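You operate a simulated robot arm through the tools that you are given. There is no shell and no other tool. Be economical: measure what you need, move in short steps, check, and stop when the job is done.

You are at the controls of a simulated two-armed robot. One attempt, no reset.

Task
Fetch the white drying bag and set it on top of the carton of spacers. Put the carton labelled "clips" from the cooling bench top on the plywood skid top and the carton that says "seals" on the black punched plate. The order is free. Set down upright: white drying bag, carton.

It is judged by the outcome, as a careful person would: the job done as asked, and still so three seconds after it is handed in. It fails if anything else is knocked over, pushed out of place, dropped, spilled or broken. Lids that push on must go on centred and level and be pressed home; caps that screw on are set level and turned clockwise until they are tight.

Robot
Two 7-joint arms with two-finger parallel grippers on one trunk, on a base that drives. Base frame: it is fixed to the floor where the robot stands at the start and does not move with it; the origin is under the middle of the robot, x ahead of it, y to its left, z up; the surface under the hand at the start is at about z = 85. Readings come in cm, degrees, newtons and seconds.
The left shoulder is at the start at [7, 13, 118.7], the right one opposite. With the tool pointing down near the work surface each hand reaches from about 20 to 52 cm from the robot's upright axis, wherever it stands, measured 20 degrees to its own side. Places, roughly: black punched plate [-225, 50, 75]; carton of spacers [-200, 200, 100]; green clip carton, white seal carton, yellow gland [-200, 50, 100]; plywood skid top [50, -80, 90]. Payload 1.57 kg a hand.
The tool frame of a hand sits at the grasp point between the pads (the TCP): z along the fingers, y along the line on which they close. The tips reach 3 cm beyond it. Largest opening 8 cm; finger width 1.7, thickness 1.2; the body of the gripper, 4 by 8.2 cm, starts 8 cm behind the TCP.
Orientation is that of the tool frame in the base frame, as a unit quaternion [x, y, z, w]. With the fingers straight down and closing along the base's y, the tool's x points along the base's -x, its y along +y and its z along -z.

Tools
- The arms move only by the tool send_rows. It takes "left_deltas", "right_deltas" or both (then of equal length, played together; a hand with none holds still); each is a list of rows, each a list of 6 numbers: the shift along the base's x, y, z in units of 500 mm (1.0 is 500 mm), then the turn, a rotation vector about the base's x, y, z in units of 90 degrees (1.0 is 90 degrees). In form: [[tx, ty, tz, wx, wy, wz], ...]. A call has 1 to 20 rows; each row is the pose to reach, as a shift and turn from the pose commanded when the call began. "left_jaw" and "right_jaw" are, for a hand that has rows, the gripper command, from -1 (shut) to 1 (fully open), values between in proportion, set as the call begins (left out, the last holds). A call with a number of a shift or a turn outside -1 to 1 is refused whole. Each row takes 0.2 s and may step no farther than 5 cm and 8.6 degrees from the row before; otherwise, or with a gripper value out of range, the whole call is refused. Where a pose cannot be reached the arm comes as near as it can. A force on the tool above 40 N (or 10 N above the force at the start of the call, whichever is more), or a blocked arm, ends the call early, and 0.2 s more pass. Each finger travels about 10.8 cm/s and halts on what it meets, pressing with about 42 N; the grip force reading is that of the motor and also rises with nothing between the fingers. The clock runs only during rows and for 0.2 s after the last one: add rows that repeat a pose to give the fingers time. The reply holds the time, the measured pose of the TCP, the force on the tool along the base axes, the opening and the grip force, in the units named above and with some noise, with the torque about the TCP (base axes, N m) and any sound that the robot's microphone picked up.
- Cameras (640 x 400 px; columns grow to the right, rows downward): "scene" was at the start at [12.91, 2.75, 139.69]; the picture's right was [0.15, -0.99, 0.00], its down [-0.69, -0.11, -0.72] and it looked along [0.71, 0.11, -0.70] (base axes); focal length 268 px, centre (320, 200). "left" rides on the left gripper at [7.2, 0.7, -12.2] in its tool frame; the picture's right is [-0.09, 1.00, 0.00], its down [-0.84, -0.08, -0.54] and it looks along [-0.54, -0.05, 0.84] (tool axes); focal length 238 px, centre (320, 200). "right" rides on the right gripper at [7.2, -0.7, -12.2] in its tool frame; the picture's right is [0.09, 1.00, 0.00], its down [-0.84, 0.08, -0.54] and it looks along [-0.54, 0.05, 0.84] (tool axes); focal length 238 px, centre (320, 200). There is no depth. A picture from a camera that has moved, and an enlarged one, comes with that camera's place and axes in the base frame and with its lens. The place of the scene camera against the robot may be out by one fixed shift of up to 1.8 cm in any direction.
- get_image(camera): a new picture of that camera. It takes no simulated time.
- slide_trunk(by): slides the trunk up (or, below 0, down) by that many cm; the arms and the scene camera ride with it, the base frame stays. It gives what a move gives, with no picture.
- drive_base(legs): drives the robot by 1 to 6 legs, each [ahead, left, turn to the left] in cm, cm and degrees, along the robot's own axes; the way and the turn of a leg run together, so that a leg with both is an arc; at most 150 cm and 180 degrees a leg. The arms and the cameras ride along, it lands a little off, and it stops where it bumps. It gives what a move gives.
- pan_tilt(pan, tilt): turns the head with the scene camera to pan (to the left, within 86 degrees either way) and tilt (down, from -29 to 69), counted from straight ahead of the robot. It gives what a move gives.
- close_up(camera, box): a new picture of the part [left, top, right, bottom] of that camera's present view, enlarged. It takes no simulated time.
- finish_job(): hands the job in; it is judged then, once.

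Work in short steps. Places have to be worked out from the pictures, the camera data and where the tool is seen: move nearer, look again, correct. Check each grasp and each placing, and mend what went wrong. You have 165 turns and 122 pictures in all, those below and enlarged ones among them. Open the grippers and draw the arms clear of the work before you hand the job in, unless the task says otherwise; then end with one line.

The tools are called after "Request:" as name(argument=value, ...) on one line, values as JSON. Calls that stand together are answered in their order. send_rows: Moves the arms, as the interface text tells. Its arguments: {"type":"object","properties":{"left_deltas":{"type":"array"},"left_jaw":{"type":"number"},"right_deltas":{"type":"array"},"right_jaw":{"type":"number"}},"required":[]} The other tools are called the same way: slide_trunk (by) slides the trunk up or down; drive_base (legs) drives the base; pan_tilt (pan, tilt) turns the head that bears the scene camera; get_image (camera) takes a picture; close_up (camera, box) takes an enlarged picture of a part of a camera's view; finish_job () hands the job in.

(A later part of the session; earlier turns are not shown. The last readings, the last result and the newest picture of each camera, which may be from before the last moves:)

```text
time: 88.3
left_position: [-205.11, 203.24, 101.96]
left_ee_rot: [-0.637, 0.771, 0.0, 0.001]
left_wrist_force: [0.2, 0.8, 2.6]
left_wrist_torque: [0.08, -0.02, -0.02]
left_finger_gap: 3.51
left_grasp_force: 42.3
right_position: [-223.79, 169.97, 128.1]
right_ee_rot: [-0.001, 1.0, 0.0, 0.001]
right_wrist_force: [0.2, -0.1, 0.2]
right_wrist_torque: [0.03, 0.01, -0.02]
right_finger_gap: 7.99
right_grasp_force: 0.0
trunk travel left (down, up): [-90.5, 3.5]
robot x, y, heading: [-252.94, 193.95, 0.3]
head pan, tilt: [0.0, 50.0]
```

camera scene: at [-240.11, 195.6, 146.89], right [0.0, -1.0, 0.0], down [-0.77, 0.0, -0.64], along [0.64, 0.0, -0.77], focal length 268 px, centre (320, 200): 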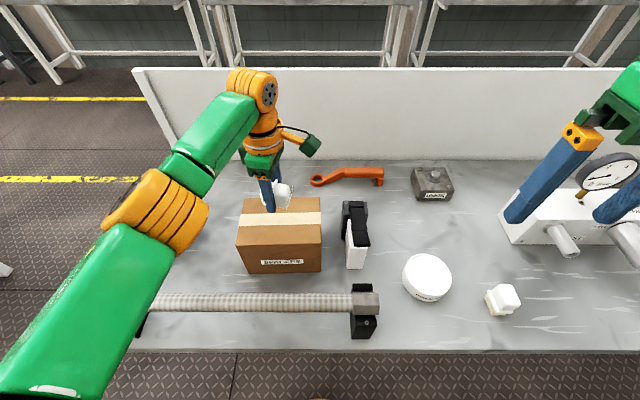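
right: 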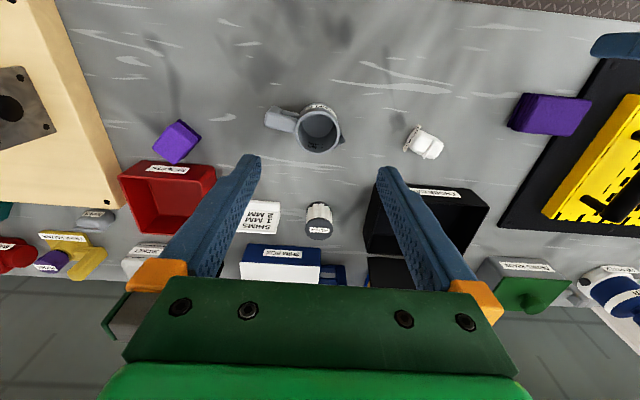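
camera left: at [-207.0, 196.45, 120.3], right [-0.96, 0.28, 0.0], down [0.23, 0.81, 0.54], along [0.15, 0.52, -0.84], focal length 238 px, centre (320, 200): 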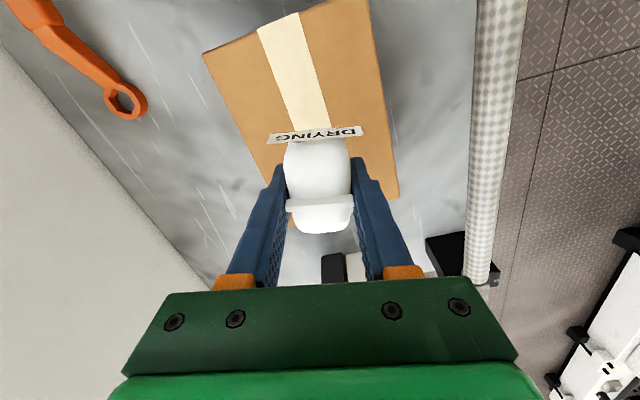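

There is light contact (2.6 N up). I'll open and rise straight up.

Request:
send_rows(left_deltas=[[0, 0, 0, 0, 0, 0], [0, 0, 0, 0, 0, 0], [0, 0, 0, 0, 0, 0], [0, 0, 0.03, 0, 0, 0], [0, 0, 0.1, 0, 0, 0], [0, 0, 0.18, 0, 0, 0], [-0.02, 0, 0.26, 0, 0, 0]], left_jaw=1)

Request:
close_up(camera="scene", box=[210, 150, 370, 250])

```text
time: 89.9
left_position: [-206.25, 203.43, 115.2]
left_ee_rot: [-0.637, 0.771, 0.0, -0.001]
left_wrist_force: [0.2, -0.8, -0.5]
left_wrist_torque: [0.02, 0.02, 0.01]
left_finger_gap: 7.98
left_grasp_force: 0.0
right_position: [-223.87, 170.12, 128.16]
right_ee_rot: [0.0, 1.0, 0.0, 0.0]
right_wrist_force: [-0.3, 0.0, -1.0]
right_wrist_torque: [-0.01, -0.01, 0.01]
right_finger_gap: 8.02
right_grasp_force: 0.0
trunk travel left (down, up): [-90.5, 3.5]
robot x, y, heading: [-252.8, 194.37, 0.5]
head pan, tilt: [0.0, 50.0]
```

```text
4.00 times, centred on (290, 200) of scene
camera zoom: at [-240.21, 195.67, 146.89], right [0.0, -1.0, 0.0], down [-0.77, 0.0, -0.64], along [0.64, 0.0, -0.77], focal length 1070 px, centre (440, 200)
```

zoom: 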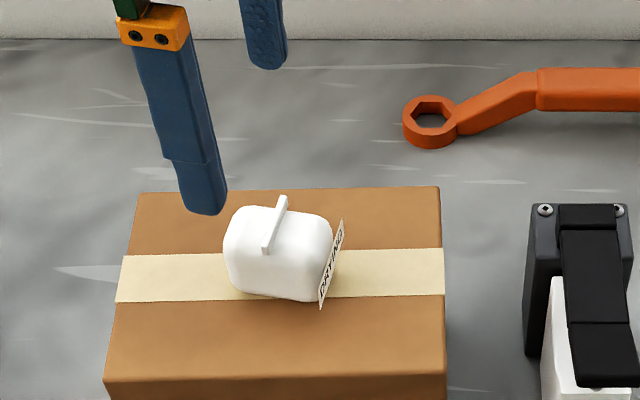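

The bag stands upright in the middle of the spacers carton. I'll retract the left hand, turning it back, then back off and move down the bench to y ≈ 60.

Request:
send_rows(left_deltas=[[-0.03, 0.01, 0.04, 0, 0, -0.085], [-0.06, 0.02, 0.08, 0, 0, -0.17], [-0.09, 0.03, 0.08, 0, 0, -0.255], [-0.12, 0.04, 0.08, 0, 0, -0.34], [-0.15, 0.05, 0.08, 0, 0, -0.425], [-0.18, 0.06, 0.08, 0, 0, -0.51], [-0.21, 0.07, 0.08, 0, 0, -0.595], [-0.24, 0.08, 0.08, 0, 0, -0.68], [-0.27, 0.09, 0.08, 0, 0, -0.765], [-0.3, 0.1, 0.08, 0, 0, -0.85], [-0.32, 0.12, 0.08, 0, 0, -0.877]])

Request:
drive_base(legs=[[-25, 0, 0], [0, -130, 0]])

Request:
pan_tilt(pan=0, tilt=38)

Request:
get_image(camera="scene")

```text
time: 92.3
left_position: [-222.08, 209.18, 118.95]
left_ee_rot: [-0.001, 1.0, -0.001, 0.0]
left_wrist_force: [-0.5, 0.6, -0.4]
left_wrist_torque: [-0.02, -0.01, -0.01]
left_finger_gap: 8.0
left_grasp_force: 0.0
right_position: [-223.8, 170.22, 128.06]
right_ee_rot: [-0.002, 1.0, 0.0, 0.001]
right_wrist_force: [-0.4, 0.4, -0.1]
right_wrist_torque: [-0.02, 0.0, 0.02]
right_finger_gap: 8.02
right_grasp_force: 0.0
trunk travel left (down, up): [-90.5, 3.5]
robot x, y, heading: [-252.56, 193.99, 0.2]
head pan, tilt: [0.0, 50.0]
```

```text
time: 100.3
left_position: [-247.27, 77.45, 118.82]
left_ee_rot: [0.002, 1.0, 0.0, 0.0]
left_wrist_force: [-0.4, 0.0, 0.1]
left_wrist_torque: [0.02, 0.02, 0.0]
left_finger_gap: 7.99
left_grasp_force: 0.0
right_position: [-249.16, 38.5, 128.1]
right_ee_rot: [0.003, 1.0, 0.0, 0.0]
right_wrist_force: [-0.6, 1.3, 0.2]
right_wrist_torque: [-0.04, 0.02, -0.01]
right_finger_gap: 8.0
right_grasp_force: 0.0
trunk travel left (down, up): [-90.5, 3.5]
robot x, y, heading: [-277.99, 62.51, -0.1]
head pan, tilt: [0.0, 50.0]
```

```text
time: 101.1
left_position: [-247.27, 77.29, 118.9]
left_ee_rot: [0.002, 1.0, 0.0, -0.002]
left_wrist_force: [0.6, -0.8, 0.1]
left_wrist_torque: [-0.01, -0.03, 0.01]
left_finger_gap: 7.98
left_grasp_force: 0.0
right_position: [-249.17, 38.44, 128.01]
right_ee_rot: [0.003, 1.0, 0.0, 0.002]
right_wrist_force: [-0.2, 0.0, -1.0]
right_wrist_torque: [0.0, 0.01, 0.0]
right_finger_gap: 7.99
right_grasp_force: 0.1
trunk travel left (down, up): [-90.5, 3.5]
robot x, y, heading: [-277.94, 62.38, -0.0]
head pan, tilt: [0.0, 38.0]
```

```text
91 pictures are left
camera scene: at [-264.45, 64.02, 148.6], right [0.0, -1.0, 0.0], down [-0.62, 0.0, -0.79], along [0.79, 0.0, -0.62], focal length 268 px, centre (320, 200)
```

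scene: 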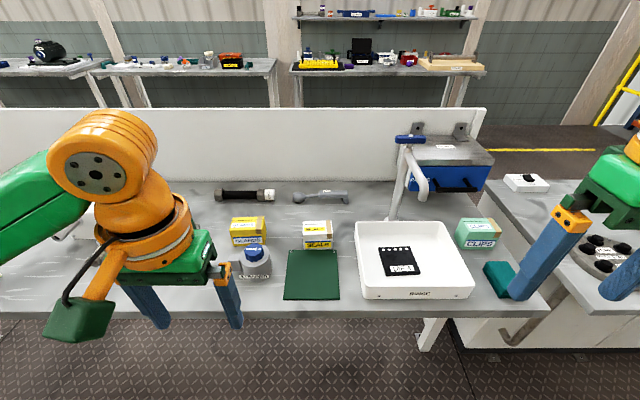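

I see a yellow carton, a white-and-yellow one, the green clips carton, and a black plate in a white tray. I'll zoom in.

Request:
close_up(camera="scene", box=[220, 200, 380, 300])

Request:
close_up(camera="scene", box=[350, 210, 510, 310])

```text
4.00 times, centred on (300, 250) of scene
camera zoom: at [-264.45, 64.02, 148.6], right [0.0, -1.0, 0.0], down [-0.62, 0.0, -0.79], along [0.79, 0.0, -0.62], focal length 1070 px, centre (400, 0)
```

zoom: 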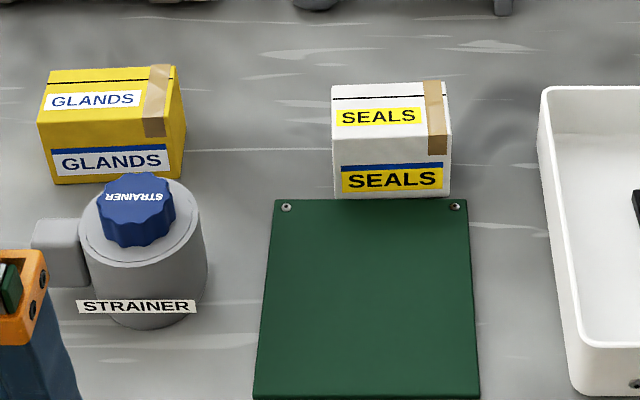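

```text
4.00 times, centred on (430, 260) of scene
camera zoom: at [-264.45, 64.02, 148.6], right [0.0, -1.0, 0.0], down [-0.62, 0.0, -0.79], along [0.79, 0.0, -0.62], focal length 1070 px, centre (-120, -40)
```

zoom: 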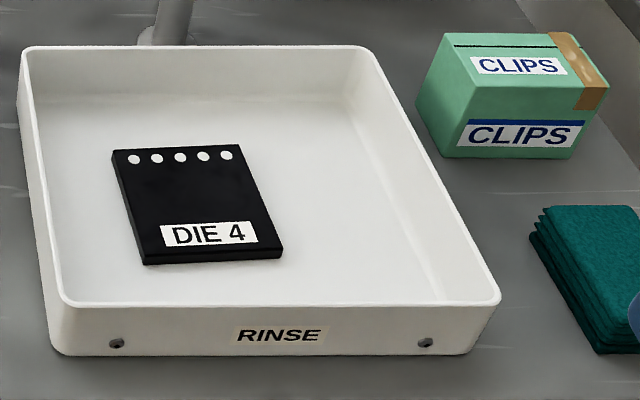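

Clear: SEALS at about (−204, 65), CLIPS at about (−205, 14), and the black punched plate (DIE 4) in the rinse tray at about (−211, 39.5), with a tap behind it. I'll drive in so the left hand can reach SEALS.

Request:
drive_base(legs=[[23, -10, 0]])

Request:
pan_tilt(pan=-5, tilt=50)

Request:
get_image(camera="left")

Request:
get_image(camera="right")

Request:
get_image(camera="scene")

```text
time: 102.9
left_position: [-224.81, 67.23, 119.15]
left_ee_rot: [0.002, 1.0, -0.001, 0.001]
left_wrist_force: [-0.1, -0.3, 0.3]
left_wrist_torque: [0.01, -0.02, 0.0]
left_finger_gap: 8.02
left_grasp_force: 0.1
right_position: [-226.64, 28.29, 128.09]
right_ee_rot: [0.003, 1.0, 0.0, 0.001]
right_wrist_force: [0.1, 1.1, 0.4]
right_wrist_torque: [-0.01, -0.02, -0.01]
right_finger_gap: 8.01
right_grasp_force: 0.1
trunk travel left (down, up): [-90.5, 3.5]
robot x, y, heading: [-255.16, 52.12, -0.2]
head pan, tilt: [0.0, 38.0]
```

```text
time: 103.7
left_position: [-224.43, 67.03, 119.05]
left_ee_rot: [0.002, 1.0, 0.0, 0.0]
left_wrist_force: [-0.2, 0.2, 0.4]
left_wrist_torque: [0.01, 0.01, 0.0]
left_finger_gap: 7.99
left_grasp_force: 0.0
right_position: [-226.3, 28.17, 128.12]
right_ee_rot: [0.003, 1.0, 0.0, 0.001]
right_wrist_force: [0.1, 0.1, 0.4]
right_wrist_torque: [0.0, 0.0, -0.02]
right_finger_gap: 8.01
right_grasp_force: 0.0
trunk travel left (down, up): [-90.5, 3.5]
robot x, y, heading: [-254.7, 52.4, -0.5]
head pan, tilt: [-5.0, 50.0]
```

```text
88 pictures are left
camera left: at [-231.57, 67.8, 131.15], right [0.1, 1.0, 0.0], down [0.84, -0.08, 0.54], along [0.54, -0.05, -0.84], focal length 238 px, centre (320, 200)
```

left: 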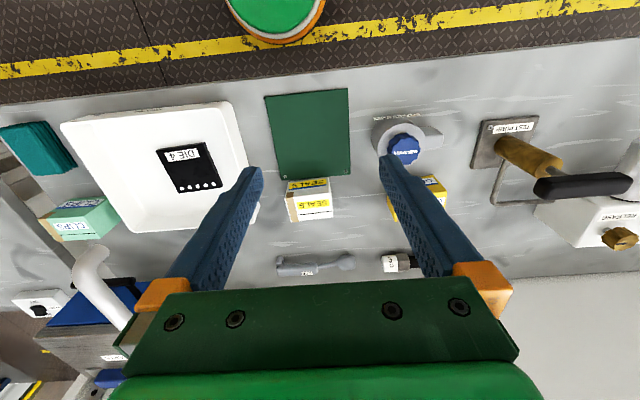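

```text
87 pictures are left
camera right: at [-233.52, 27.54, 140.36], right [-0.09, 1.0, 0.0], down [0.84, 0.07, 0.54], along [0.54, 0.05, -0.84], focal length 238 px, centre (320, 200)
```

right: 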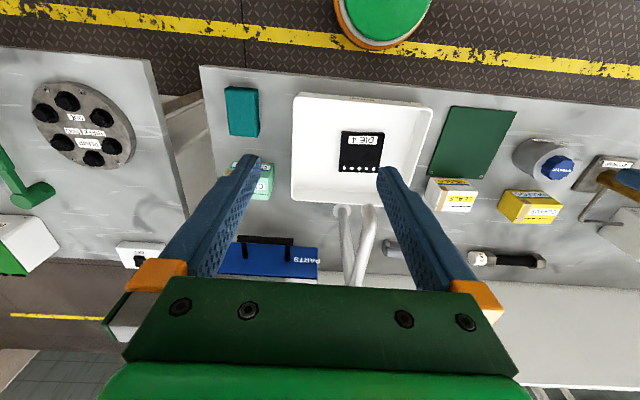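

```text
86 pictures are left
camera scene: at [-242.59, 53.07, 146.9], right [-0.09, -1.0, 0.0], down [-0.76, 0.07, -0.64], along [0.64, -0.06, -0.77], focal length 268 px, centre (320, 200)
```

scene: 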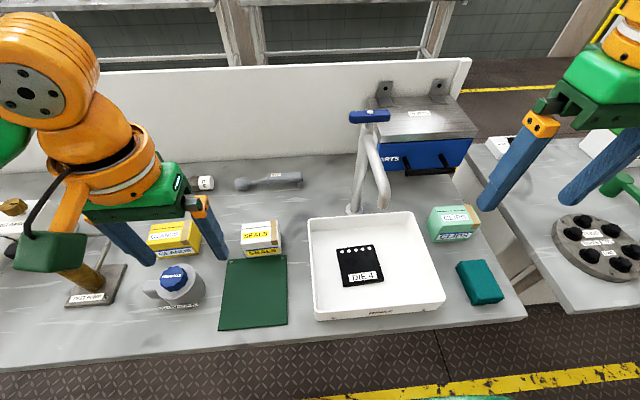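

Request:
close_up(camera="left", box=[250, 160, 370, 235])

Request:
close_up(camera="right", box=[270, 80, 490, 218])

Request:
close_up(camera="scene", box=[300, 100, 480, 330])

```text
5.33 times, centred on (310, 198) of left
camera zoom: at [-231.57, 67.8, 131.15], right [0.1, 1.0, 0.0], down [0.84, -0.08, 0.54], along [0.54, -0.05, -0.84], focal length 1271 px, centre (373, 213)
```

zoom: 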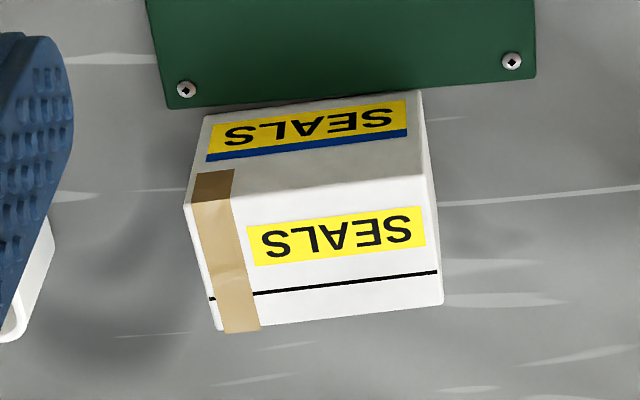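

```text
2.90 times, centred on (380, 149) of right
camera zoom: at [-233.52, 27.54, 140.36], right [-0.09, 1.0, 0.0], down [0.84, 0.07, 0.54], along [0.54, 0.05, -0.84], focal length 691 px, centre (146, 348)
```

zoom: 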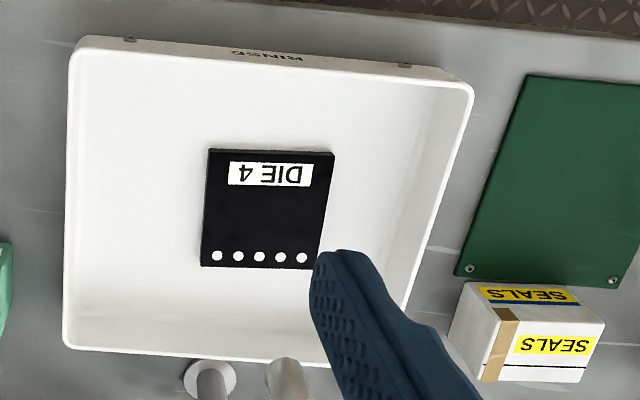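

```text
1.74 times, centred on (390, 215) of scene
camera zoom: at [-242.59, 53.07, 146.9], right [-0.09, -1.0, 0.0], down [-0.76, 0.07, -0.64], along [0.64, -0.06, -0.77], focal length 465 px, centre (198, 174)
```

zoom: 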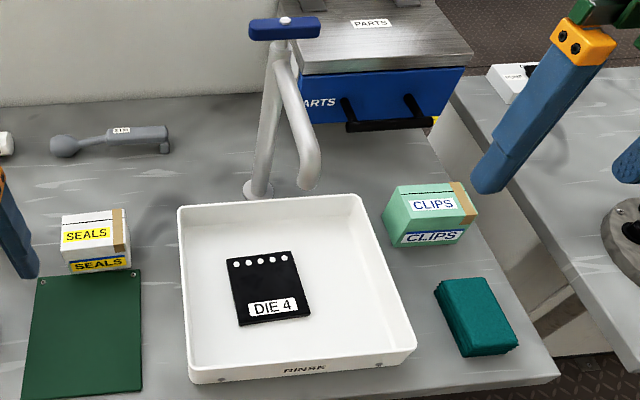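

Geometry so far: the SEALS carton is 8.8 (y) × 6 (x) × 7 cm with its centre at (−204.7, 63.2). The plate is 10 × 10 at (−213, 39.5), and the tap spout ends right above it at z ≈ 107. So I'll grip the carton across its 6 cm side with the hand tilted 30°, to slide it in under the spout later. First I'll get nearer.

Request:
drive_base(legs=[[3.5, 0, 0]])

Request:
slide_trunk(by=-5)

```text
time: 104.5
left_position: [-221.68, 67.01, 119.16]
left_ee_rot: [0.002, 1.0, 0.0, 0.002]
left_wrist_force: [-0.4, -0.2, 0.8]
left_wrist_torque: [0.0, -0.04, -0.03]
left_finger_gap: 8.01
left_grasp_force: 0.0
right_position: [-223.44, 28.05, 128.26]
right_ee_rot: [0.003, 1.0, 0.0, 0.004]
right_wrist_force: [-1.0, 0.3, -0.1]
right_wrist_torque: [0.0, -0.11, 0.01]
right_finger_gap: 8.0
right_grasp_force: 0.0
trunk travel left (down, up): [-90.5, 3.5]
robot x, y, heading: [-251.73, 52.39, -0.2]
head pan, tilt: [-5.0, 50.0]
```

```text
time: 105.4
left_position: [-220.86, 67.08, 113.93]
left_ee_rot: [0.002, 1.0, 0.0, -0.001]
left_wrist_force: [1.2, -1.0, -0.3]
left_wrist_torque: [0.01, 0.0, -0.01]
left_finger_gap: 8.02
left_grasp_force: 0.1
right_position: [-222.65, 27.98, 123.07]
right_ee_rot: [0.003, 1.0, 0.0, 0.001]
right_wrist_force: [0.1, 0.0, -0.7]
right_wrist_torque: [0.0, 0.0, -0.02]
right_finger_gap: 8.01
right_grasp_force: 0.2
trunk travel left (down, up): [-85.5, 8.5]
robot x, y, heading: [-251.65, 52.26, -0.1]
head pan, tilt: [-5.0, 50.0]
```

Call 1: yaw +90° while moving above SEALS at z ≈ 107.

Request:
send_rows(left_deltas=[[0.0, 0, 0, 0, 0, 0.09], [0.03, -0.01, 0, 0, 0, 0.18], [0.06, -0.02, 0, 0, 0, 0.27], [0.1, -0.03, 0, 0, 0, 0.36], [0.14, -0.04, 0, 0, 0, 0.45], [0.18, -0.05, -0.02, 0, 0, 0.54], [0.22, -0.06, -0.04, 0, 0, 0.63], [0.26, -0.08, -0.07, 0, 0, 0.72], [0.29, -0.09, -0.1, 0, 0, 0.81], [0.324, -0.102, -0.12, 0, 0, 0.9], [0.324, -0.102, -0.138, 0, 0, 0.99], [0.324, -0.102, -0.138, 0, 0, 0.99]])

Request:
send_rows(left_deltas=[[0, 0, 0, 0.083, 0, 0], [0, 0, 0, 0.167, 0, 0], [0, 0, 0, 0.25, 0, 0], [0, 0, 0, 0.333, 0, 0], [0, 0, -0.08, 0.333, 0, 0], [0, 0, -0.16, 0.333, 0, 0], [0, 0, -0.16, 0.333, 0, 0]])

Request:
get_image(camera="left")

Request:
get_image(camera="scene")

```text
time: 108.0
left_position: [-204.79, 61.95, 107.06]
left_ee_rot: [-0.701, 0.713, -0.001, 0.001]
left_wrist_force: [0.3, -0.5, 0.9]
left_wrist_torque: [-0.02, -0.02, 0.0]
left_finger_gap: 7.99
left_grasp_force: 0.0
right_position: [-222.86, 28.08, 123.02]
right_ee_rot: [0.003, 1.0, 0.0, 0.0]
right_wrist_force: [0.6, -0.7, 0.1]
right_wrist_torque: [-0.01, 0.01, -0.04]
right_finger_gap: 7.97
right_grasp_force: 0.1
trunk travel left (down, up): [-85.5, 8.5]
robot x, y, heading: [-251.27, 52.08, -0.7]
head pan, tilt: [-5.0, 50.0]
```

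```text
time: 109.6
left_position: [-206.01, 63.48, 100.44]
left_ee_rot: [-0.676, 0.689, 0.185, 0.182]
left_wrist_force: [-0.1, 0.0, -0.3]
left_wrist_torque: [0.03, 0.01, 0.0]
left_finger_gap: 7.99
left_grasp_force: 0.0
left hand out of reach, approached as far as the arm can: row 3, 4, 5, 6, 7
right_position: [-222.81, 28.0, 123.19]
right_ee_rot: [0.003, 1.0, 0.001, 0.0]
right_wrist_force: [-0.1, 0.6, 0.6]
right_wrist_torque: [0.0, -0.01, 0.01]
right_finger_gap: 7.99
right_grasp_force: 0.0
trunk travel left (down, up): [-85.5, 8.5]
robot x, y, heading: [-251.46, 52.06, -0.2]
head pan, tilt: [-5.0, 50.0]
```

```text
82 pictures are left
camera left: at [-206.88, 51.21, 107.43], right [-0.99, 0.1, 0.06], down [0.09, 0.45, 0.89], along [0.06, 0.89, -0.46], focal length 238 px, centre (320, 200)
```

left: 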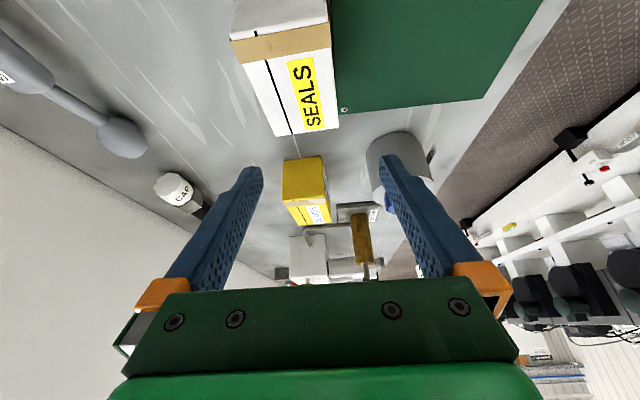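

```text
81 pictures are left
camera scene: at [-239.11, 52.97, 141.89], right [-0.09, -1.0, 0.0], down [-0.76, 0.07, -0.64], along [0.64, -0.06, -0.77], focal length 268 px, centre (320, 200)
```

scene: 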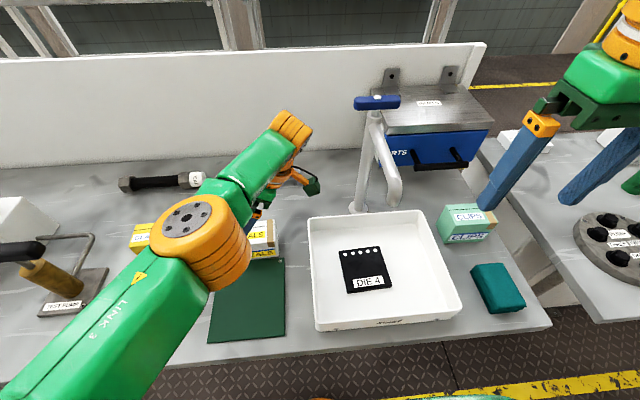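

The tilt is right, but the arm is at its reach limit. I'll pull the hand back and up, move the base right so the wrist is straight ahead of the shoulder, and lower the trunk.

Request:
send_rows(left_deltas=[[-0.05, 0, 0.06, 0, 0, 0], [-0.13, 0, 0.12, 0, 0, 0], [-0.21, 0, 0.18, 0, 0, 0], [-0.29, 0, 0.24, 0, 0, 0], [-0.37, 0, 0.28, 0, 0, 0], [-0.4, 0, 0.28, 0, 0, 0]])

Request:
drive_base(legs=[[2, -11, 0]])

Request:
slide_trunk(by=-6)

```text
time: 111.0
left_position: [-207.71, 63.06, 113.59]
left_ee_rot: [-0.677, 0.69, 0.185, 0.18]
left_wrist_force: [0.8, -0.1, 1.0]
left_wrist_torque: [0.0, 0.0, 0.01]
left_finger_gap: 8.0
left_grasp_force: 0.1
left hand out of reach, approached as far as the arm can: row 1, 2, 3, 4, 5, 6
right_position: [-222.85, 28.09, 123.03]
right_ee_rot: [0.003, 1.0, -0.001, 0.0]
right_wrist_force: [-0.4, 0.1, -0.1]
right_wrist_torque: [0.01, -0.02, -0.01]
right_finger_gap: 8.0
right_grasp_force: 0.1
trunk travel left (down, up): [-85.5, 8.5]
robot x, y, heading: [-251.76, 51.81, -0.2]
head pan, tilt: [-5.0, 50.0]
```

```text
time: 112.2
left_position: [-205.77, 52.69, 113.59]
left_ee_rot: [-0.677, 0.69, 0.182, 0.18]
left_wrist_force: [0.5, -0.2, 0.0]
left_wrist_torque: [-0.03, 0.04, -0.03]
left_finger_gap: 8.01
left_grasp_force: 0.0
right_position: [-220.9, 17.78, 123.23]
right_ee_rot: [0.003, 1.0, -0.002, 0.001]
right_wrist_force: [-0.2, 0.7, -0.3]
right_wrist_torque: [-0.02, 0.01, 0.01]
right_finger_gap: 8.0
right_grasp_force: 0.0
trunk travel left (down, up): [-85.5, 8.5]
robot x, y, heading: [-249.47, 41.83, -0.3]
head pan, tilt: [-5.0, 50.0]
```

```text
time: 113.2
left_position: [-205.92, 52.24, 107.67]
left_ee_rot: [-0.676, 0.69, 0.185, 0.181]
left_wrist_force: [0.1, -0.5, 0.8]
left_wrist_torque: [0.0, -0.02, 0.0]
left_finger_gap: 7.96
left_grasp_force: 0.1
right_position: [-220.89, 17.34, 117.06]
right_ee_rot: [0.002, 1.0, 0.0, 0.0]
right_wrist_force: [0.6, 0.1, 0.6]
right_wrist_torque: [0.02, -0.02, -0.01]
right_finger_gap: 8.0
right_grasp_force: 0.1
trunk travel left (down, up): [-79.5, 14.5]
robot x, y, heading: [-249.75, 41.7, -0.6]
head pan, tilt: [-5.0, 50.0]
```

The hand didn't retract: that tilted pose is at a joint limit, and the base moved it toward the tap. I'll check the clearance before anything else.

Request:
get_image(camera="scene")

Request:
get_image(camera="right")

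```text
80 pictures are left
camera scene: at [-237.12, 42.28, 135.88], right [-0.09, -1.0, 0.0], down [-0.76, 0.07, -0.64], along [0.64, -0.06, -0.77], focal length 268 px, centre (320, 200)
```

scene: 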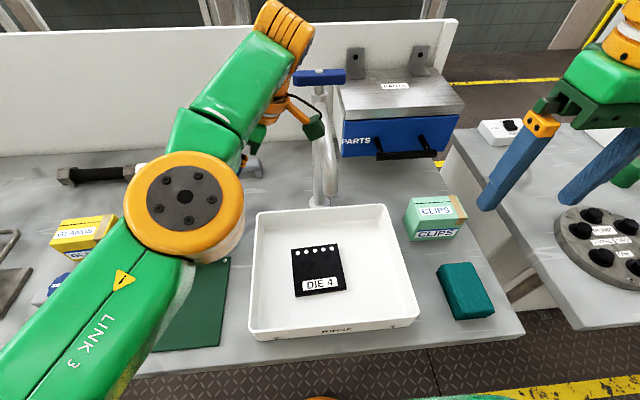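

```text
79 pictures are left
camera right: at [-228.06, 16.75, 129.35], right [-0.09, 1.0, 0.0], down [0.84, 0.07, 0.54], along [0.54, 0.05, -0.84], focal length 238 px, centre (320, 200)
```

right: 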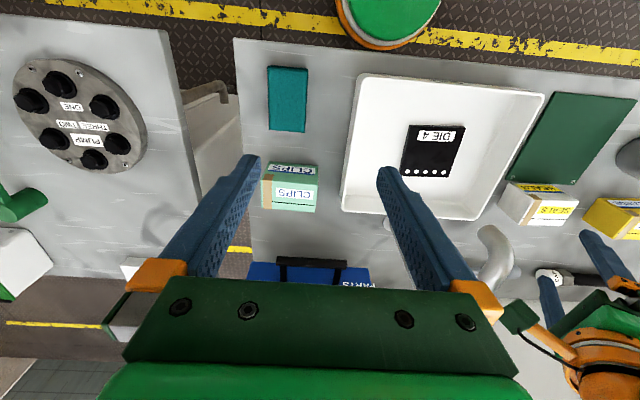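

The camera housing is close to the tap but not touching. I'll move the base left again, away from it, then un-tilt.

Request:
drive_base(legs=[[0, 12, 0]])

Request:
send_rows(left_deltas=[[0, 0, 0, -0.083, 0, 0], [0, 0, 0, -0.167, 0, 0], [0, 0, 0, -0.25, 0, 0], [0, 0, 0, -0.333, 0, 0], [0, 0, 0, -0.333, 0, 0]])

```text
time: 114.5
left_position: [-205.7, 64.12, 107.62]
left_ee_rot: [-0.676, 0.69, 0.186, 0.181]
left_wrist_force: [0.7, -0.1, 0.2]
left_wrist_torque: [0.03, 0.04, 0.01]
left_finger_gap: 8.02
left_grasp_force: 0.1
right_position: [-220.74, 29.19, 116.95]
right_ee_rot: [0.004, 1.0, 0.002, 0.001]
right_wrist_force: [-0.4, 0.6, -0.7]
right_wrist_torque: [0.02, -0.01, 0.03]
right_finger_gap: 7.97
right_grasp_force: 0.1
trunk travel left (down, up): [-79.5, 14.5]
robot x, y, heading: [-249.44, 53.56, -0.2]
head pan, tilt: [-5.0, 50.0]
```

```text
time: 115.7
left_position: [-205.82, 64.17, 107.64]
left_ee_rot: [-0.7, 0.714, -0.001, 0.0]
left_wrist_force: [-0.7, 0.1, 0.4]
left_wrist_torque: [0.01, -0.01, -0.01]
left_finger_gap: 8.01
left_grasp_force: 0.0
left hand out of reach, approached as far as the arm can: row 1, 2, 3
right_position: [-220.88, 29.38, 117.08]
right_ee_rot: [0.004, 1.0, 0.0, 0.001]
right_wrist_force: [-1.1, 0.5, -0.8]
right_wrist_torque: [0.01, -0.01, -0.02]
right_finger_gap: 8.0
right_grasp_force: 0.1
trunk travel left (down, up): [-79.5, 14.5]
robot x, y, heading: [-249.42, 53.6, -0.3]
head pan, tilt: [-5.0, 50.0]
```

New plan: grip SEALS from straight above, turn it 90° and set it back on the bench, then regrip with the hand at yaw 0 pitched back toward the robot, which avoids the spout. I'll go down over SEALS first.

Request:
send_rows(left_deltas=[[0.01, -0.01, -0.06, 0, 0, 0], [0.022, -0.02, -0.12, 0, 0, 0], [0.022, -0.02, -0.18, 0, 0, 0], [0.022, -0.02, -0.22, 0, 0, 0], [0.022, -0.02, -0.22, 0, 0, 0]])

Request:
get_image(camera="left")

```text
time: 116.9
left_position: [-204.52, 63.41, 96.75]
left_ee_rot: [-0.7, 0.714, -0.001, 0.0]
left_wrist_force: [-0.3, 0.6, 0.5]
left_wrist_torque: [-0.01, -0.02, 0.0]
left_finger_gap: 7.99
left_grasp_force: 0.1
right_position: [-220.9, 29.42, 117.04]
right_ee_rot: [0.004, 1.0, 0.0, 0.001]
right_wrist_force: [-0.1, 0.1, -0.4]
right_wrist_torque: [-0.01, 0.02, 0.0]
right_finger_gap: 8.03
right_grasp_force: 0.0
trunk travel left (down, up): [-79.5, 14.5]
robot x, y, heading: [-249.45, 53.32, -0.4]
head pan, tilt: [-5.0, 50.0]
```

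```text
78 pictures are left
camera left: at [-205.21, 56.3, 108.93], right [-0.99, 0.11, 0.0], down [0.09, 0.84, 0.54], along [0.06, 0.54, -0.84], focal length 238 px, centre (320, 200)
```

left: 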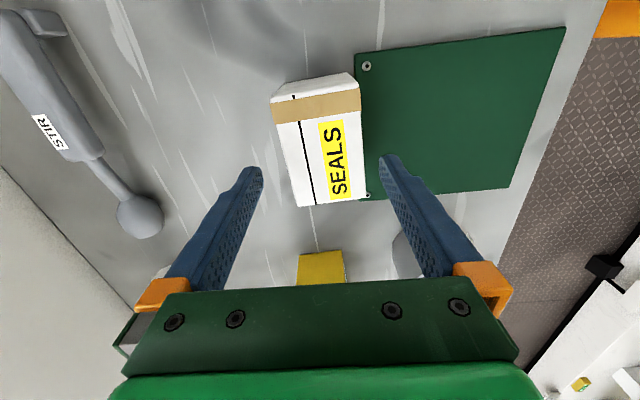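

The carton is square between the fingers, with its top centre at (−204.7, 62.7). I'll go down to z ≈ 89 and close.

Request:
send_rows(left_deltas=[[0, -0.01, -0.05, 0, 0, 0], [0, -0.01, -0.1, 0, 0, 0], [0, -0.01, -0.15, 0, 0, 0], [0, -0.01, -0.15, 0, 0, 0]])

Request:
send_rows(left_deltas=[[0, 0, 0, 0, 0, 0], [0, 0, 0, 0, 0, 0], [0, 0, 0, 0, 0, 0]], left_jaw=-1)

Request:
send_rows(left_deltas=[[0, 0, 0.01, 0, 0, 0], [0, 0, 0.03, 0, 0, 0], [0, 0, 0.06, 0, 0, 0], [0, 0, 0.1, 0, 0, 0], [0, 0, 0.14, 0, 0, 0]])

Request:
get_image(camera="left")

```text
time: 117.9
left_position: [-204.53, 62.77, 89.24]
left_ee_rot: [-0.7, 0.714, 0.0, -0.001]
left_wrist_force: [-0.1, -0.2, 0.5]
left_wrist_torque: [0.01, 0.0, -0.03]
left_finger_gap: 7.99
left_grasp_force: 0.2
right_position: [-220.79, 29.31, 117.05]
right_ee_rot: [0.003, 1.0, 0.0, 0.001]
right_wrist_force: [-0.3, -0.6, 0.0]
right_wrist_torque: [0.04, 0.01, 0.01]
right_finger_gap: 8.0
right_grasp_force: 0.0
trunk travel left (down, up): [-79.5, 14.5]
robot x, y, heading: [-249.69, 53.74, -0.0]
head pan, tilt: [-5.0, 50.0]
```

```text
time: 118.7
left_position: [-204.52, 62.7, 89.12]
left_ee_rot: [-0.701, 0.714, 0.0, 0.0]
left_wrist_force: [0.0, -1.2, 0.9]
left_wrist_torque: [-0.05, -0.04, -0.03]
left_finger_gap: 6.04
left_grasp_force: 42.1
right_position: [-220.86, 29.4, 117.02]
right_ee_rot: [0.004, 1.0, 0.0, 0.001]
right_wrist_force: [0.0, 0.6, 0.4]
right_wrist_torque: [0.01, -0.03, 0.0]
right_finger_gap: 7.99
right_grasp_force: 0.0
trunk travel left (down, up): [-79.5, 14.5]
robot x, y, heading: [-249.53, 53.42, -0.6]
head pan, tilt: [-5.0, 50.0]
```

```text
time: 119.9
left_position: [-204.43, 62.89, 96.21]
left_ee_rot: [-0.7, 0.715, 0.0, -0.001]
left_wrist_force: [0.5, -0.4, -1.5]
left_wrist_torque: [0.0, -0.02, 0.01]
left_finger_gap: 6.07
left_grasp_force: 42.0
right_position: [-220.88, 29.37, 117.1]
right_ee_rot: [0.004, 1.0, 0.001, 0.001]
right_wrist_force: [-0.5, 0.1, -0.1]
right_wrist_torque: [0.0, -0.01, 0.01]
right_finger_gap: 8.02
right_grasp_force: 0.0
trunk travel left (down, up): [-79.5, 14.5]
robot x, y, heading: [-249.61, 53.6, -0.3]
head pan, tilt: [-5.0, 50.0]
```

```text
77 pictures are left
camera left: at [-205.27, 55.75, 108.39], right [-0.99, 0.11, 0.0], down [0.09, 0.84, 0.54], along [0.06, 0.54, -0.84], focal length 238 px, centre (320, 200)
```

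left: 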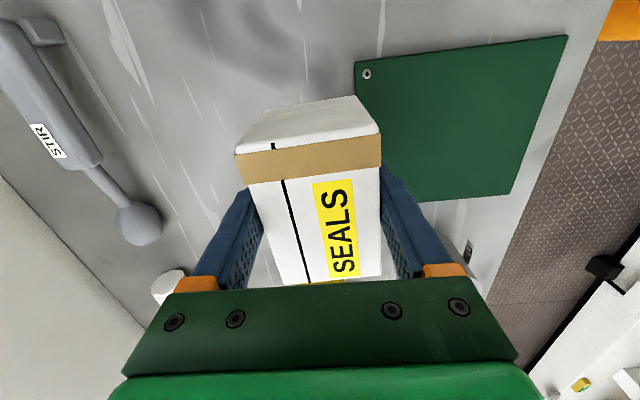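

Held (gap 6.05). I'll turn it to yaw 0 and shift it slightly back, clear of the green mat.

Request:
send_rows(left_deltas=[[0, 0, 0.04, 0, 0, -0.085], [0, 0, 0.04, 0, 0, -0.175], [0, 0, 0.04, 0, 0, -0.265], [0, 0, 0.04, 0, 0, -0.355], [0, 0, 0.04, 0, 0, -0.445], [0, 0, 0.04, 0, 0, -0.535], [0, 0, 0.04, 0, 0, -0.625], [0.01, 0, 0.04, 0, 0, -0.715], [0.02, 0, 0.04, 0, 0, -0.805], [0.03, 0, 0.04, 0, 0, -0.895], [0.044, 0, 0.04, 0, 0, -0.985], [0.044, 0, 0.04, 0, 0, -0.985]])

Request:
get_image(camera="left")

```text
time: 122.5
left_position: [-202.27, 62.96, 98.22]
left_ee_rot: [-0.001, 1.0, 0.0, 0.0]
left_wrist_force: [-0.8, -0.7, -2.2]
left_wrist_torque: [0.03, 0.02, 0.01]
left_finger_gap: 6.03
left_grasp_force: 41.7
right_position: [-220.8, 29.33, 117.09]
right_ee_rot: [0.003, 1.0, 0.001, 0.001]
right_wrist_force: [-0.4, -0.8, 1.0]
right_wrist_torque: [-0.02, 0.0, -0.03]
right_finger_gap: 8.01
right_grasp_force: 0.0
trunk travel left (down, up): [-79.5, 14.5]
robot x, y, heading: [-249.24, 53.5, -0.4]
head pan, tilt: [-5.0, 50.0]
```

```text
76 pictures are left
camera left: at [-209.44, 63.6, 110.41], right [0.09, 1.0, 0.0], down [0.84, -0.08, 0.54], along [0.54, -0.05, -0.84], focal length 238 px, centre (320, 200)
```

left: 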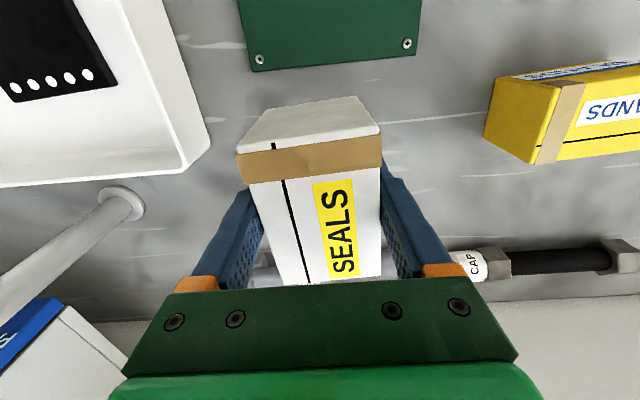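

The spot is clear. I'll lower to bench contact (TCP 89.2).

Request:
send_rows(left_deltas=[[0, 0, -0.05, 0, 0, 0], [0, 0, -0.1, 0, 0, 0], [0, 0, -0.15, 0, 0, 0], [0, 0, -0.17, 0, 0, 0], [0, 0, -0.18, 0, 0, 0], [0, 0, -0.18, 0, 0, 0]])

Request:
send_rows(left_deltas=[[0, 0, 0, 0, 0, 0], [0, 0, 0, 0, 0, 0], [0, 0, 0.04, 0, 0, 0], [0, 0, 0.1, 0, 0, 0], [0, 0, 0.17, 0, 0, 0], [-0.04, 0, 0.24, 0, 0, 0], [-0.1, 0, 0.3, 0, 0, 0]], left_jaw=1)

Request:
get_image(camera="left")

```text
time: 123.9
left_position: [-202.5, 62.85, 89.11]
left_ee_rot: [-0.002, 1.0, 0.0, 0.001]
left_wrist_force: [3.6, 1.5, 10.3]
left_wrist_torque: [0.04, 0.37, 0.01]
left_finger_gap: 6.04
left_grasp_force: 42.1
right_position: [-220.84, 29.38, 117.13]
right_ee_rot: [0.004, 1.0, 0.0, 0.001]
right_wrist_force: [0.5, 0.0, -0.1]
right_wrist_torque: [-0.01, -0.02, -0.02]
right_finger_gap: 8.02
right_grasp_force: 0.1
trunk travel left (down, up): [-79.5, 14.5]
robot x, y, heading: [-249.65, 53.88, -0.4]
head pan, tilt: [-5.0, 50.0]
```

```text
time: 125.5
left_position: [-207.44, 62.97, 104.13]
left_ee_rot: [-0.002, 1.0, 0.001, 0.0]
left_wrist_force: [-0.1, -0.4, 1.5]
left_wrist_torque: [0.0, -0.02, 0.01]
left_finger_gap: 7.96
left_grasp_force: 0.0
right_position: [-221.02, 29.57, 117.16]
right_ee_rot: [0.004, 1.0, 0.0, 0.0]
right_wrist_force: [-0.1, -0.3, -0.8]
right_wrist_torque: [0.04, -0.02, -0.01]
right_finger_gap: 7.99
right_grasp_force: 0.1
trunk travel left (down, up): [-79.5, 14.5]
robot x, y, heading: [-249.45, 53.67, -0.5]
head pan, tilt: [-5.0, 50.0]
```

```text
75 pictures are left
camera left: at [-214.56, 63.65, 116.31], right [0.09, 1.0, 0.0], down [0.84, -0.07, 0.54], along [0.54, -0.05, -0.84], focal length 238 px, centre (320, 200)
```

left: 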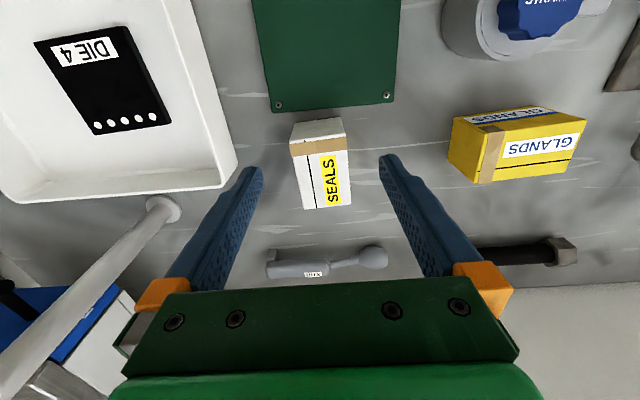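

SEALS is standing with its 6 cm side across y. Now I'll pitch the hand 35° back toward the robot and come down around it.

Request:
send_rows(left_deltas=[[0, 0, 0, 0, -0.08, 0], [0, 0, 0, 0, -0.16, 0], [0, 0, 0, 0, -0.24, 0], [0, 0, 0, 0, -0.32, 0], [0, 0, 0, 0, -0.389, 0], [0.03, 0, -0.06, 0, -0.389, 0], [0.05, -0.002, -0.12, 0, -0.389, 0], [0.06, -0.003, -0.18, 0, -0.389, 0], [0.06, -0.003, -0.18, 0, -0.389, 0]])

Request:
get_image(camera="left")

```text
time: 127.5
left_position: [-204.46, 62.83, 95.0]
left_ee_rot: [-0.002, 0.954, 0.0, 0.3]
left_wrist_force: [-0.1, -0.3, 0.0]
left_wrist_torque: [0.01, 0.0, -0.02]
left_finger_gap: 8.02
left_grasp_force: 0.0
right_position: [-220.83, 29.38, 117.05]
right_ee_rot: [0.004, 1.0, 0.0, 0.002]
right_wrist_force: [-0.5, 1.1, -0.4]
right_wrist_torque: [0.02, 0.02, 0.03]
right_finger_gap: 8.02
right_grasp_force: 0.1
trunk travel left (down, up): [-79.5, 14.5]
robot x, y, heading: [-249.62, 53.57, -0.3]
head pan, tilt: [-5.0, 50.0]
```

```text
74 pictures are left
camera left: at [-217.19, 63.43, 100.83], right [0.07, 1.0, 0.05], down [0.38, -0.07, 0.92], along [0.92, -0.05, -0.38], focal length 238 px, centre (320, 200)
```

left: 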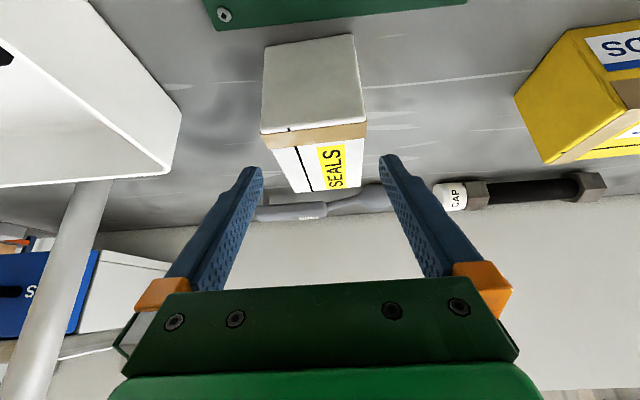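

It's aligned within 0.3 cm. I'll go down, close, and lift slowly.

Request:
send_rows(left_deltas=[[0.006, -0.006, -0.04, 0, 0, 0], [0.012, -0.006, -0.08, 0, 0, 0], [0.012, -0.006, -0.114, 0, 0, 0], [0.012, -0.006, -0.114, 0, 0, 0]])

Request:
send_rows(left_deltas=[[0, 0, 0, 0, 0, 0], [0, 0, 0, 0, 0, 0], [0, 0, 0, 0, 0, 0]], left_jaw=-1)

Request:
send_rows(left_deltas=[[0, 0, 0.01, 0, 0, 0], [0, 0, 0.03, 0, 0, 0], [0, 0, 0.06, 0, 0, 0], [0, 0, 0.1, 0, 0, 0], [0, 0, 0.14, 0, 0, 0]])

Request:
get_image(camera="left")

```text
time: 128.5
left_position: [-203.74, 62.5, 89.31]
left_ee_rot: [-0.002, 0.954, 0.0, 0.3]
left_wrist_force: [0.1, 0.0, 0.2]
left_wrist_torque: [0.04, 0.01, 0.0]
left_finger_gap: 8.0
left_grasp_force: 0.0
right_position: [-220.82, 29.42, 117.01]
right_ee_rot: [0.003, 1.0, 0.0, 0.0]
right_wrist_force: [-0.1, 1.0, 0.2]
right_wrist_torque: [0.01, 0.03, 0.02]
right_finger_gap: 8.01
right_grasp_force: 0.0
trunk travel left (down, up): [-79.5, 14.5]
robot x, y, heading: [-249.7, 53.71, -0.3]
head pan, tilt: [-5.0, 50.0]
```

```text
time: 129.3
left_position: [-203.75, 62.32, 89.34]
left_ee_rot: [-0.001, 0.954, -0.001, 0.3]
left_wrist_force: [-0.8, 0.8, -0.9]
left_wrist_torque: [0.04, -0.05, -0.03]
left_finger_gap: 5.98
left_grasp_force: 41.4
right_position: [-220.78, 29.42, 117.07]
right_ee_rot: [0.004, 1.0, 0.0, 0.001]
right_wrist_force: [0.2, 0.1, 0.0]
right_wrist_torque: [0.0, 0.01, 0.02]
right_finger_gap: 8.0
right_grasp_force: 0.0
trunk travel left (down, up): [-79.5, 14.5]
robot x, y, heading: [-249.42, 53.94, -0.3]
head pan, tilt: [-5.0, 50.0]
```

```text
time: 130.5
left_position: [-203.68, 62.35, 96.43]
left_ee_rot: [-0.002, 0.954, 0.0, 0.3]
left_wrist_force: [0.0, -0.7, -1.7]
left_wrist_torque: [0.03, 0.02, -0.01]
left_finger_gap: 5.97
left_grasp_force: 41.9
right_position: [-220.77, 29.32, 117.11]
right_ee_rot: [0.004, 1.0, 0.0, 0.001]
right_wrist_force: [0.2, -0.5, -0.3]
right_wrist_torque: [-0.02, -0.03, 0.0]
right_finger_gap: 8.03
right_grasp_force: 0.2
trunk travel left (down, up): [-79.5, 14.5]
robot x, y, heading: [-249.48, 53.46, -0.2]
head pan, tilt: [-5.0, 50.0]
```

```text
73 pictures are left
camera left: at [-216.57, 63.02, 102.28], right [0.07, 1.0, 0.05], down [0.38, -0.07, 0.92], along [0.92, -0.05, -0.38], focal length 238 px, centre (320, 200)
```

left: 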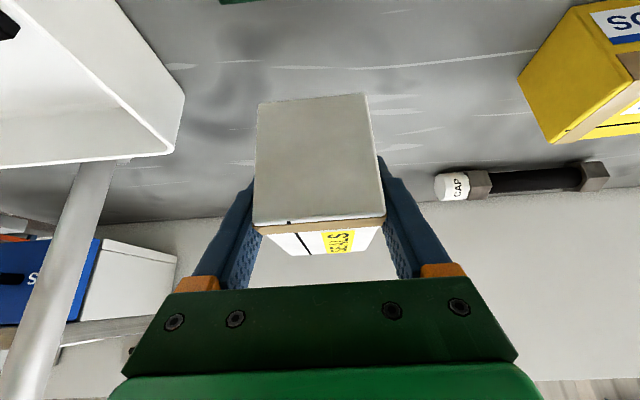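

SEALS is held, with its bottom 4.3 cm below the TCP. I'll back the base off 9 cm and pull the hand in a bit, so that strafing right stays in front of the spout.

Request:
drive_base(legs=[[-9, 0, 0]])

Request:
send_rows(left_deltas=[[-0.04, 0, 0.01, 0, 0, 0], [-0.08, 0, 0.016, 0, 0, 0], [-0.12, 0, 0.016, 0, 0, 0], [-0.14, 0, 0.016, 0, 0, 0], [-0.14, 0, 0.016, 0, 0, 0]])

```text
time: 131.6
left_position: [-212.52, 62.37, 96.26]
left_ee_rot: [-0.001, 0.954, -0.001, 0.299]
left_wrist_force: [0.6, 0.3, -3.0]
left_wrist_torque: [0.0, 0.03, 0.07]
left_finger_gap: 5.96
left_grasp_force: 42.0
right_position: [-229.47, 29.48, 117.02]
right_ee_rot: [0.005, 1.0, 0.0, -0.001]
right_wrist_force: [0.6, -0.3, -0.4]
right_wrist_torque: [-0.03, 0.01, 0.0]
right_finger_gap: 8.01
right_grasp_force: 0.1
trunk travel left (down, up): [-79.5, 14.5]
robot x, y, heading: [-258.34, 53.72, -0.4]
head pan, tilt: [-5.0, 50.0]
```

```text
time: 132.8
left_position: [-219.89, 62.4, 97.13]
left_ee_rot: [-0.002, 0.954, 0.0, 0.3]
left_wrist_force: [-0.3, 0.0, -1.8]
left_wrist_torque: [-0.02, 0.01, 0.01]
left_finger_gap: 5.96
left_grasp_force: 42.0
right_position: [-229.84, 29.46, 117.1]
right_ee_rot: [0.004, 1.0, 0.0, 0.0]
right_wrist_force: [-0.5, -0.4, -0.2]
right_wrist_torque: [0.03, -0.02, 0.0]
right_finger_gap: 7.98
right_grasp_force: 0.1
trunk travel left (down, up): [-79.5, 14.5]
robot x, y, heading: [-258.74, 53.67, -0.5]
head pan, tilt: [-5.0, 50.0]
```

I'll raise it slightly for rim clearance, then strafe right by 12 and check.

Request:
send_rows(left_deltas=[[0, 0, 0.015, 0, 0, 0], [0, 0, 0.03, 0, 0, 0], [0, 0, 0.03, 0, 0, 0]])

Request:
drive_base(legs=[[0, -12, 0]])

Request:
get_image(camera="left")

Request:
get_image(camera="scene")

```text
time: 133.6
left_position: [-219.78, 62.4, 98.77]
left_ee_rot: [-0.002, 0.954, 0.0, 0.3]
left_wrist_force: [1.1, -0.9, -2.7]
left_wrist_torque: [0.02, 0.03, -0.02]
left_finger_gap: 5.97
left_grasp_force: 42.0
right_position: [-229.93, 29.42, 117.11]
right_ee_rot: [0.003, 1.0, -0.001, -0.001]
right_wrist_force: [-0.5, -0.2, 0.5]
right_wrist_torque: [0.01, -0.02, 0.01]
right_finger_gap: 8.0
right_grasp_force: 0.0
trunk travel left (down, up): [-79.5, 14.5]
robot x, y, heading: [-258.5, 53.56, -0.2]
head pan, tilt: [-5.0, 50.0]
```

```text
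time: 134.8
left_position: [-219.82, 50.79, 98.76]
left_ee_rot: [-0.004, 0.954, -0.001, 0.3]
left_wrist_force: [0.4, 0.1, -2.5]
left_wrist_torque: [0.01, 0.04, -0.01]
left_finger_gap: 5.97
left_grasp_force: 42.3
right_position: [-229.95, 17.87, 117.03]
right_ee_rot: [0.003, 1.0, 0.0, 0.0]
right_wrist_force: [-1.2, 0.9, -0.2]
right_wrist_torque: [0.0, -0.02, 0.03]
right_finger_gap: 8.0
right_grasp_force: 0.0
trunk travel left (down, up): [-79.5, 14.5]
robot x, y, heading: [-258.65, 41.9, -0.3]
head pan, tilt: [-5.0, 50.0]
```

```text
72 pictures are left
camera left: at [-232.68, 51.39, 104.57], right [0.07, 1.0, 0.05], down [0.38, -0.07, 0.92], along [0.92, -0.05, -0.38], focal length 238 px, centre (320, 200)
```

left: 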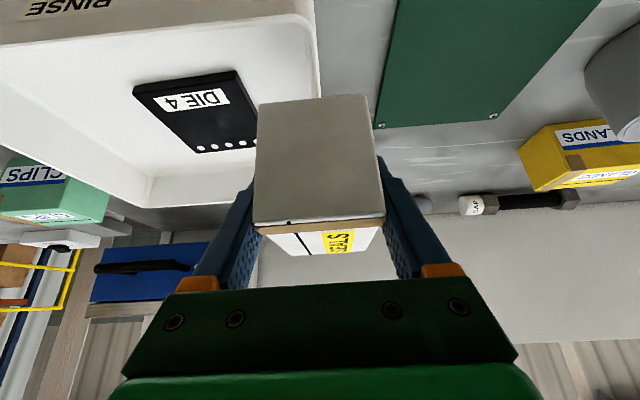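

```text
71 pictures are left
camera scene: at [-246.17, 42.86, 135.88], right [-0.09, -1.0, 0.0], down [-0.76, 0.07, -0.64], along [0.64, -0.06, -0.77], focal length 268 px, centre (320, 200)
```

scene: 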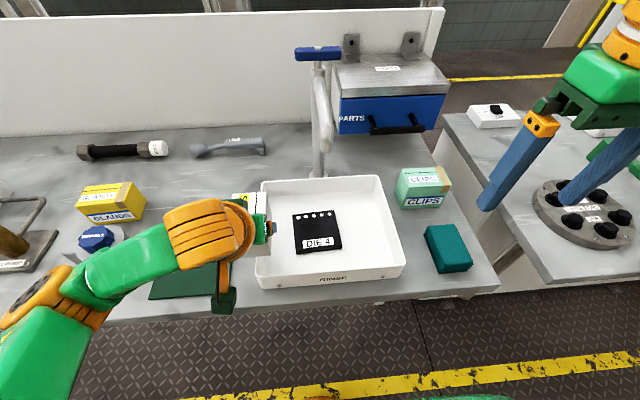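

The rim is cleared. The plate measures x −218.5..−208.2, y 34.4..44.3, so its centre is (−213.3, 39.3). I'll strafe right 11 more.

Request:
drive_base(legs=[[0, -11.3, 0]])

Request:
get_image(camera="left")

Request:
get_image(camera="scene")

```text
time: 136.0
left_position: [-219.88, 39.45, 98.6]
left_ee_rot: [-0.004, 0.954, -0.001, 0.3]
left_wrist_force: [0.1, 0.7, -2.1]
left_wrist_torque: [-0.03, -0.01, -0.04]
left_finger_gap: 5.94
left_grasp_force: 41.1
right_position: [-230.07, 6.61, 117.04]
right_ee_rot: [0.001, 1.0, -0.001, 0.0]
right_wrist_force: [0.4, -0.2, -0.4]
right_wrist_torque: [-0.02, 0.01, 0.01]
right_finger_gap: 8.0
right_grasp_force: 0.0
trunk travel left (down, up): [-79.5, 14.5]
robot x, y, heading: [-258.89, 30.66, -0.2]
head pan, tilt: [-5.0, 50.0]
```

```text
70 pictures are left
camera left: at [-232.73, 40.15, 104.56], right [0.07, 1.0, 0.05], down [0.38, -0.07, 0.92], along [0.92, -0.05, -0.38], focal length 238 px, centre (320, 200)
```

left: 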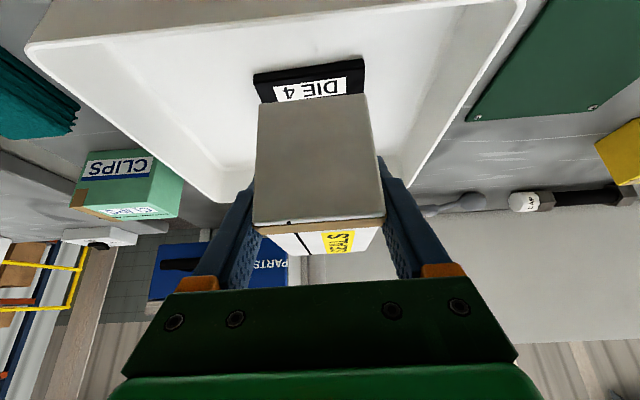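

```text
69 pictures are left
camera scene: at [-246.22, 31.62, 135.88], right [-0.09, -1.0, 0.0], down [-0.76, 0.07, -0.64], along [0.64, -0.06, -0.77], focal length 268 px, centre (320, 200)
```

scene: 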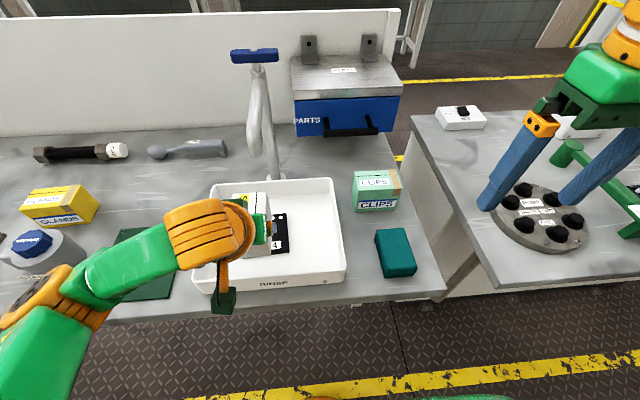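

I'll zoom on the tap to confirm the spout clearance before going in.

Request:
close_up(camera="scene", box=[180, 30, 380, 300])

```text
1.48 times, centred on (280, 165) of scene
camera zoom: at [-246.22, 31.62, 135.88], right [-0.09, -1.0, 0.0], down [-0.76, 0.07, -0.64], along [0.64, -0.06, -0.77], focal length 396 px, centre (379, 252)
```

zoom: 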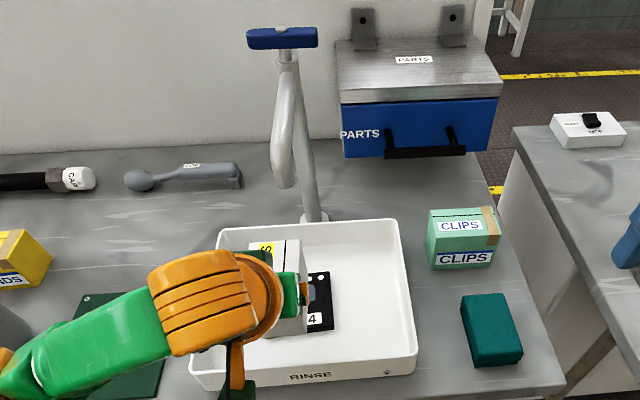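

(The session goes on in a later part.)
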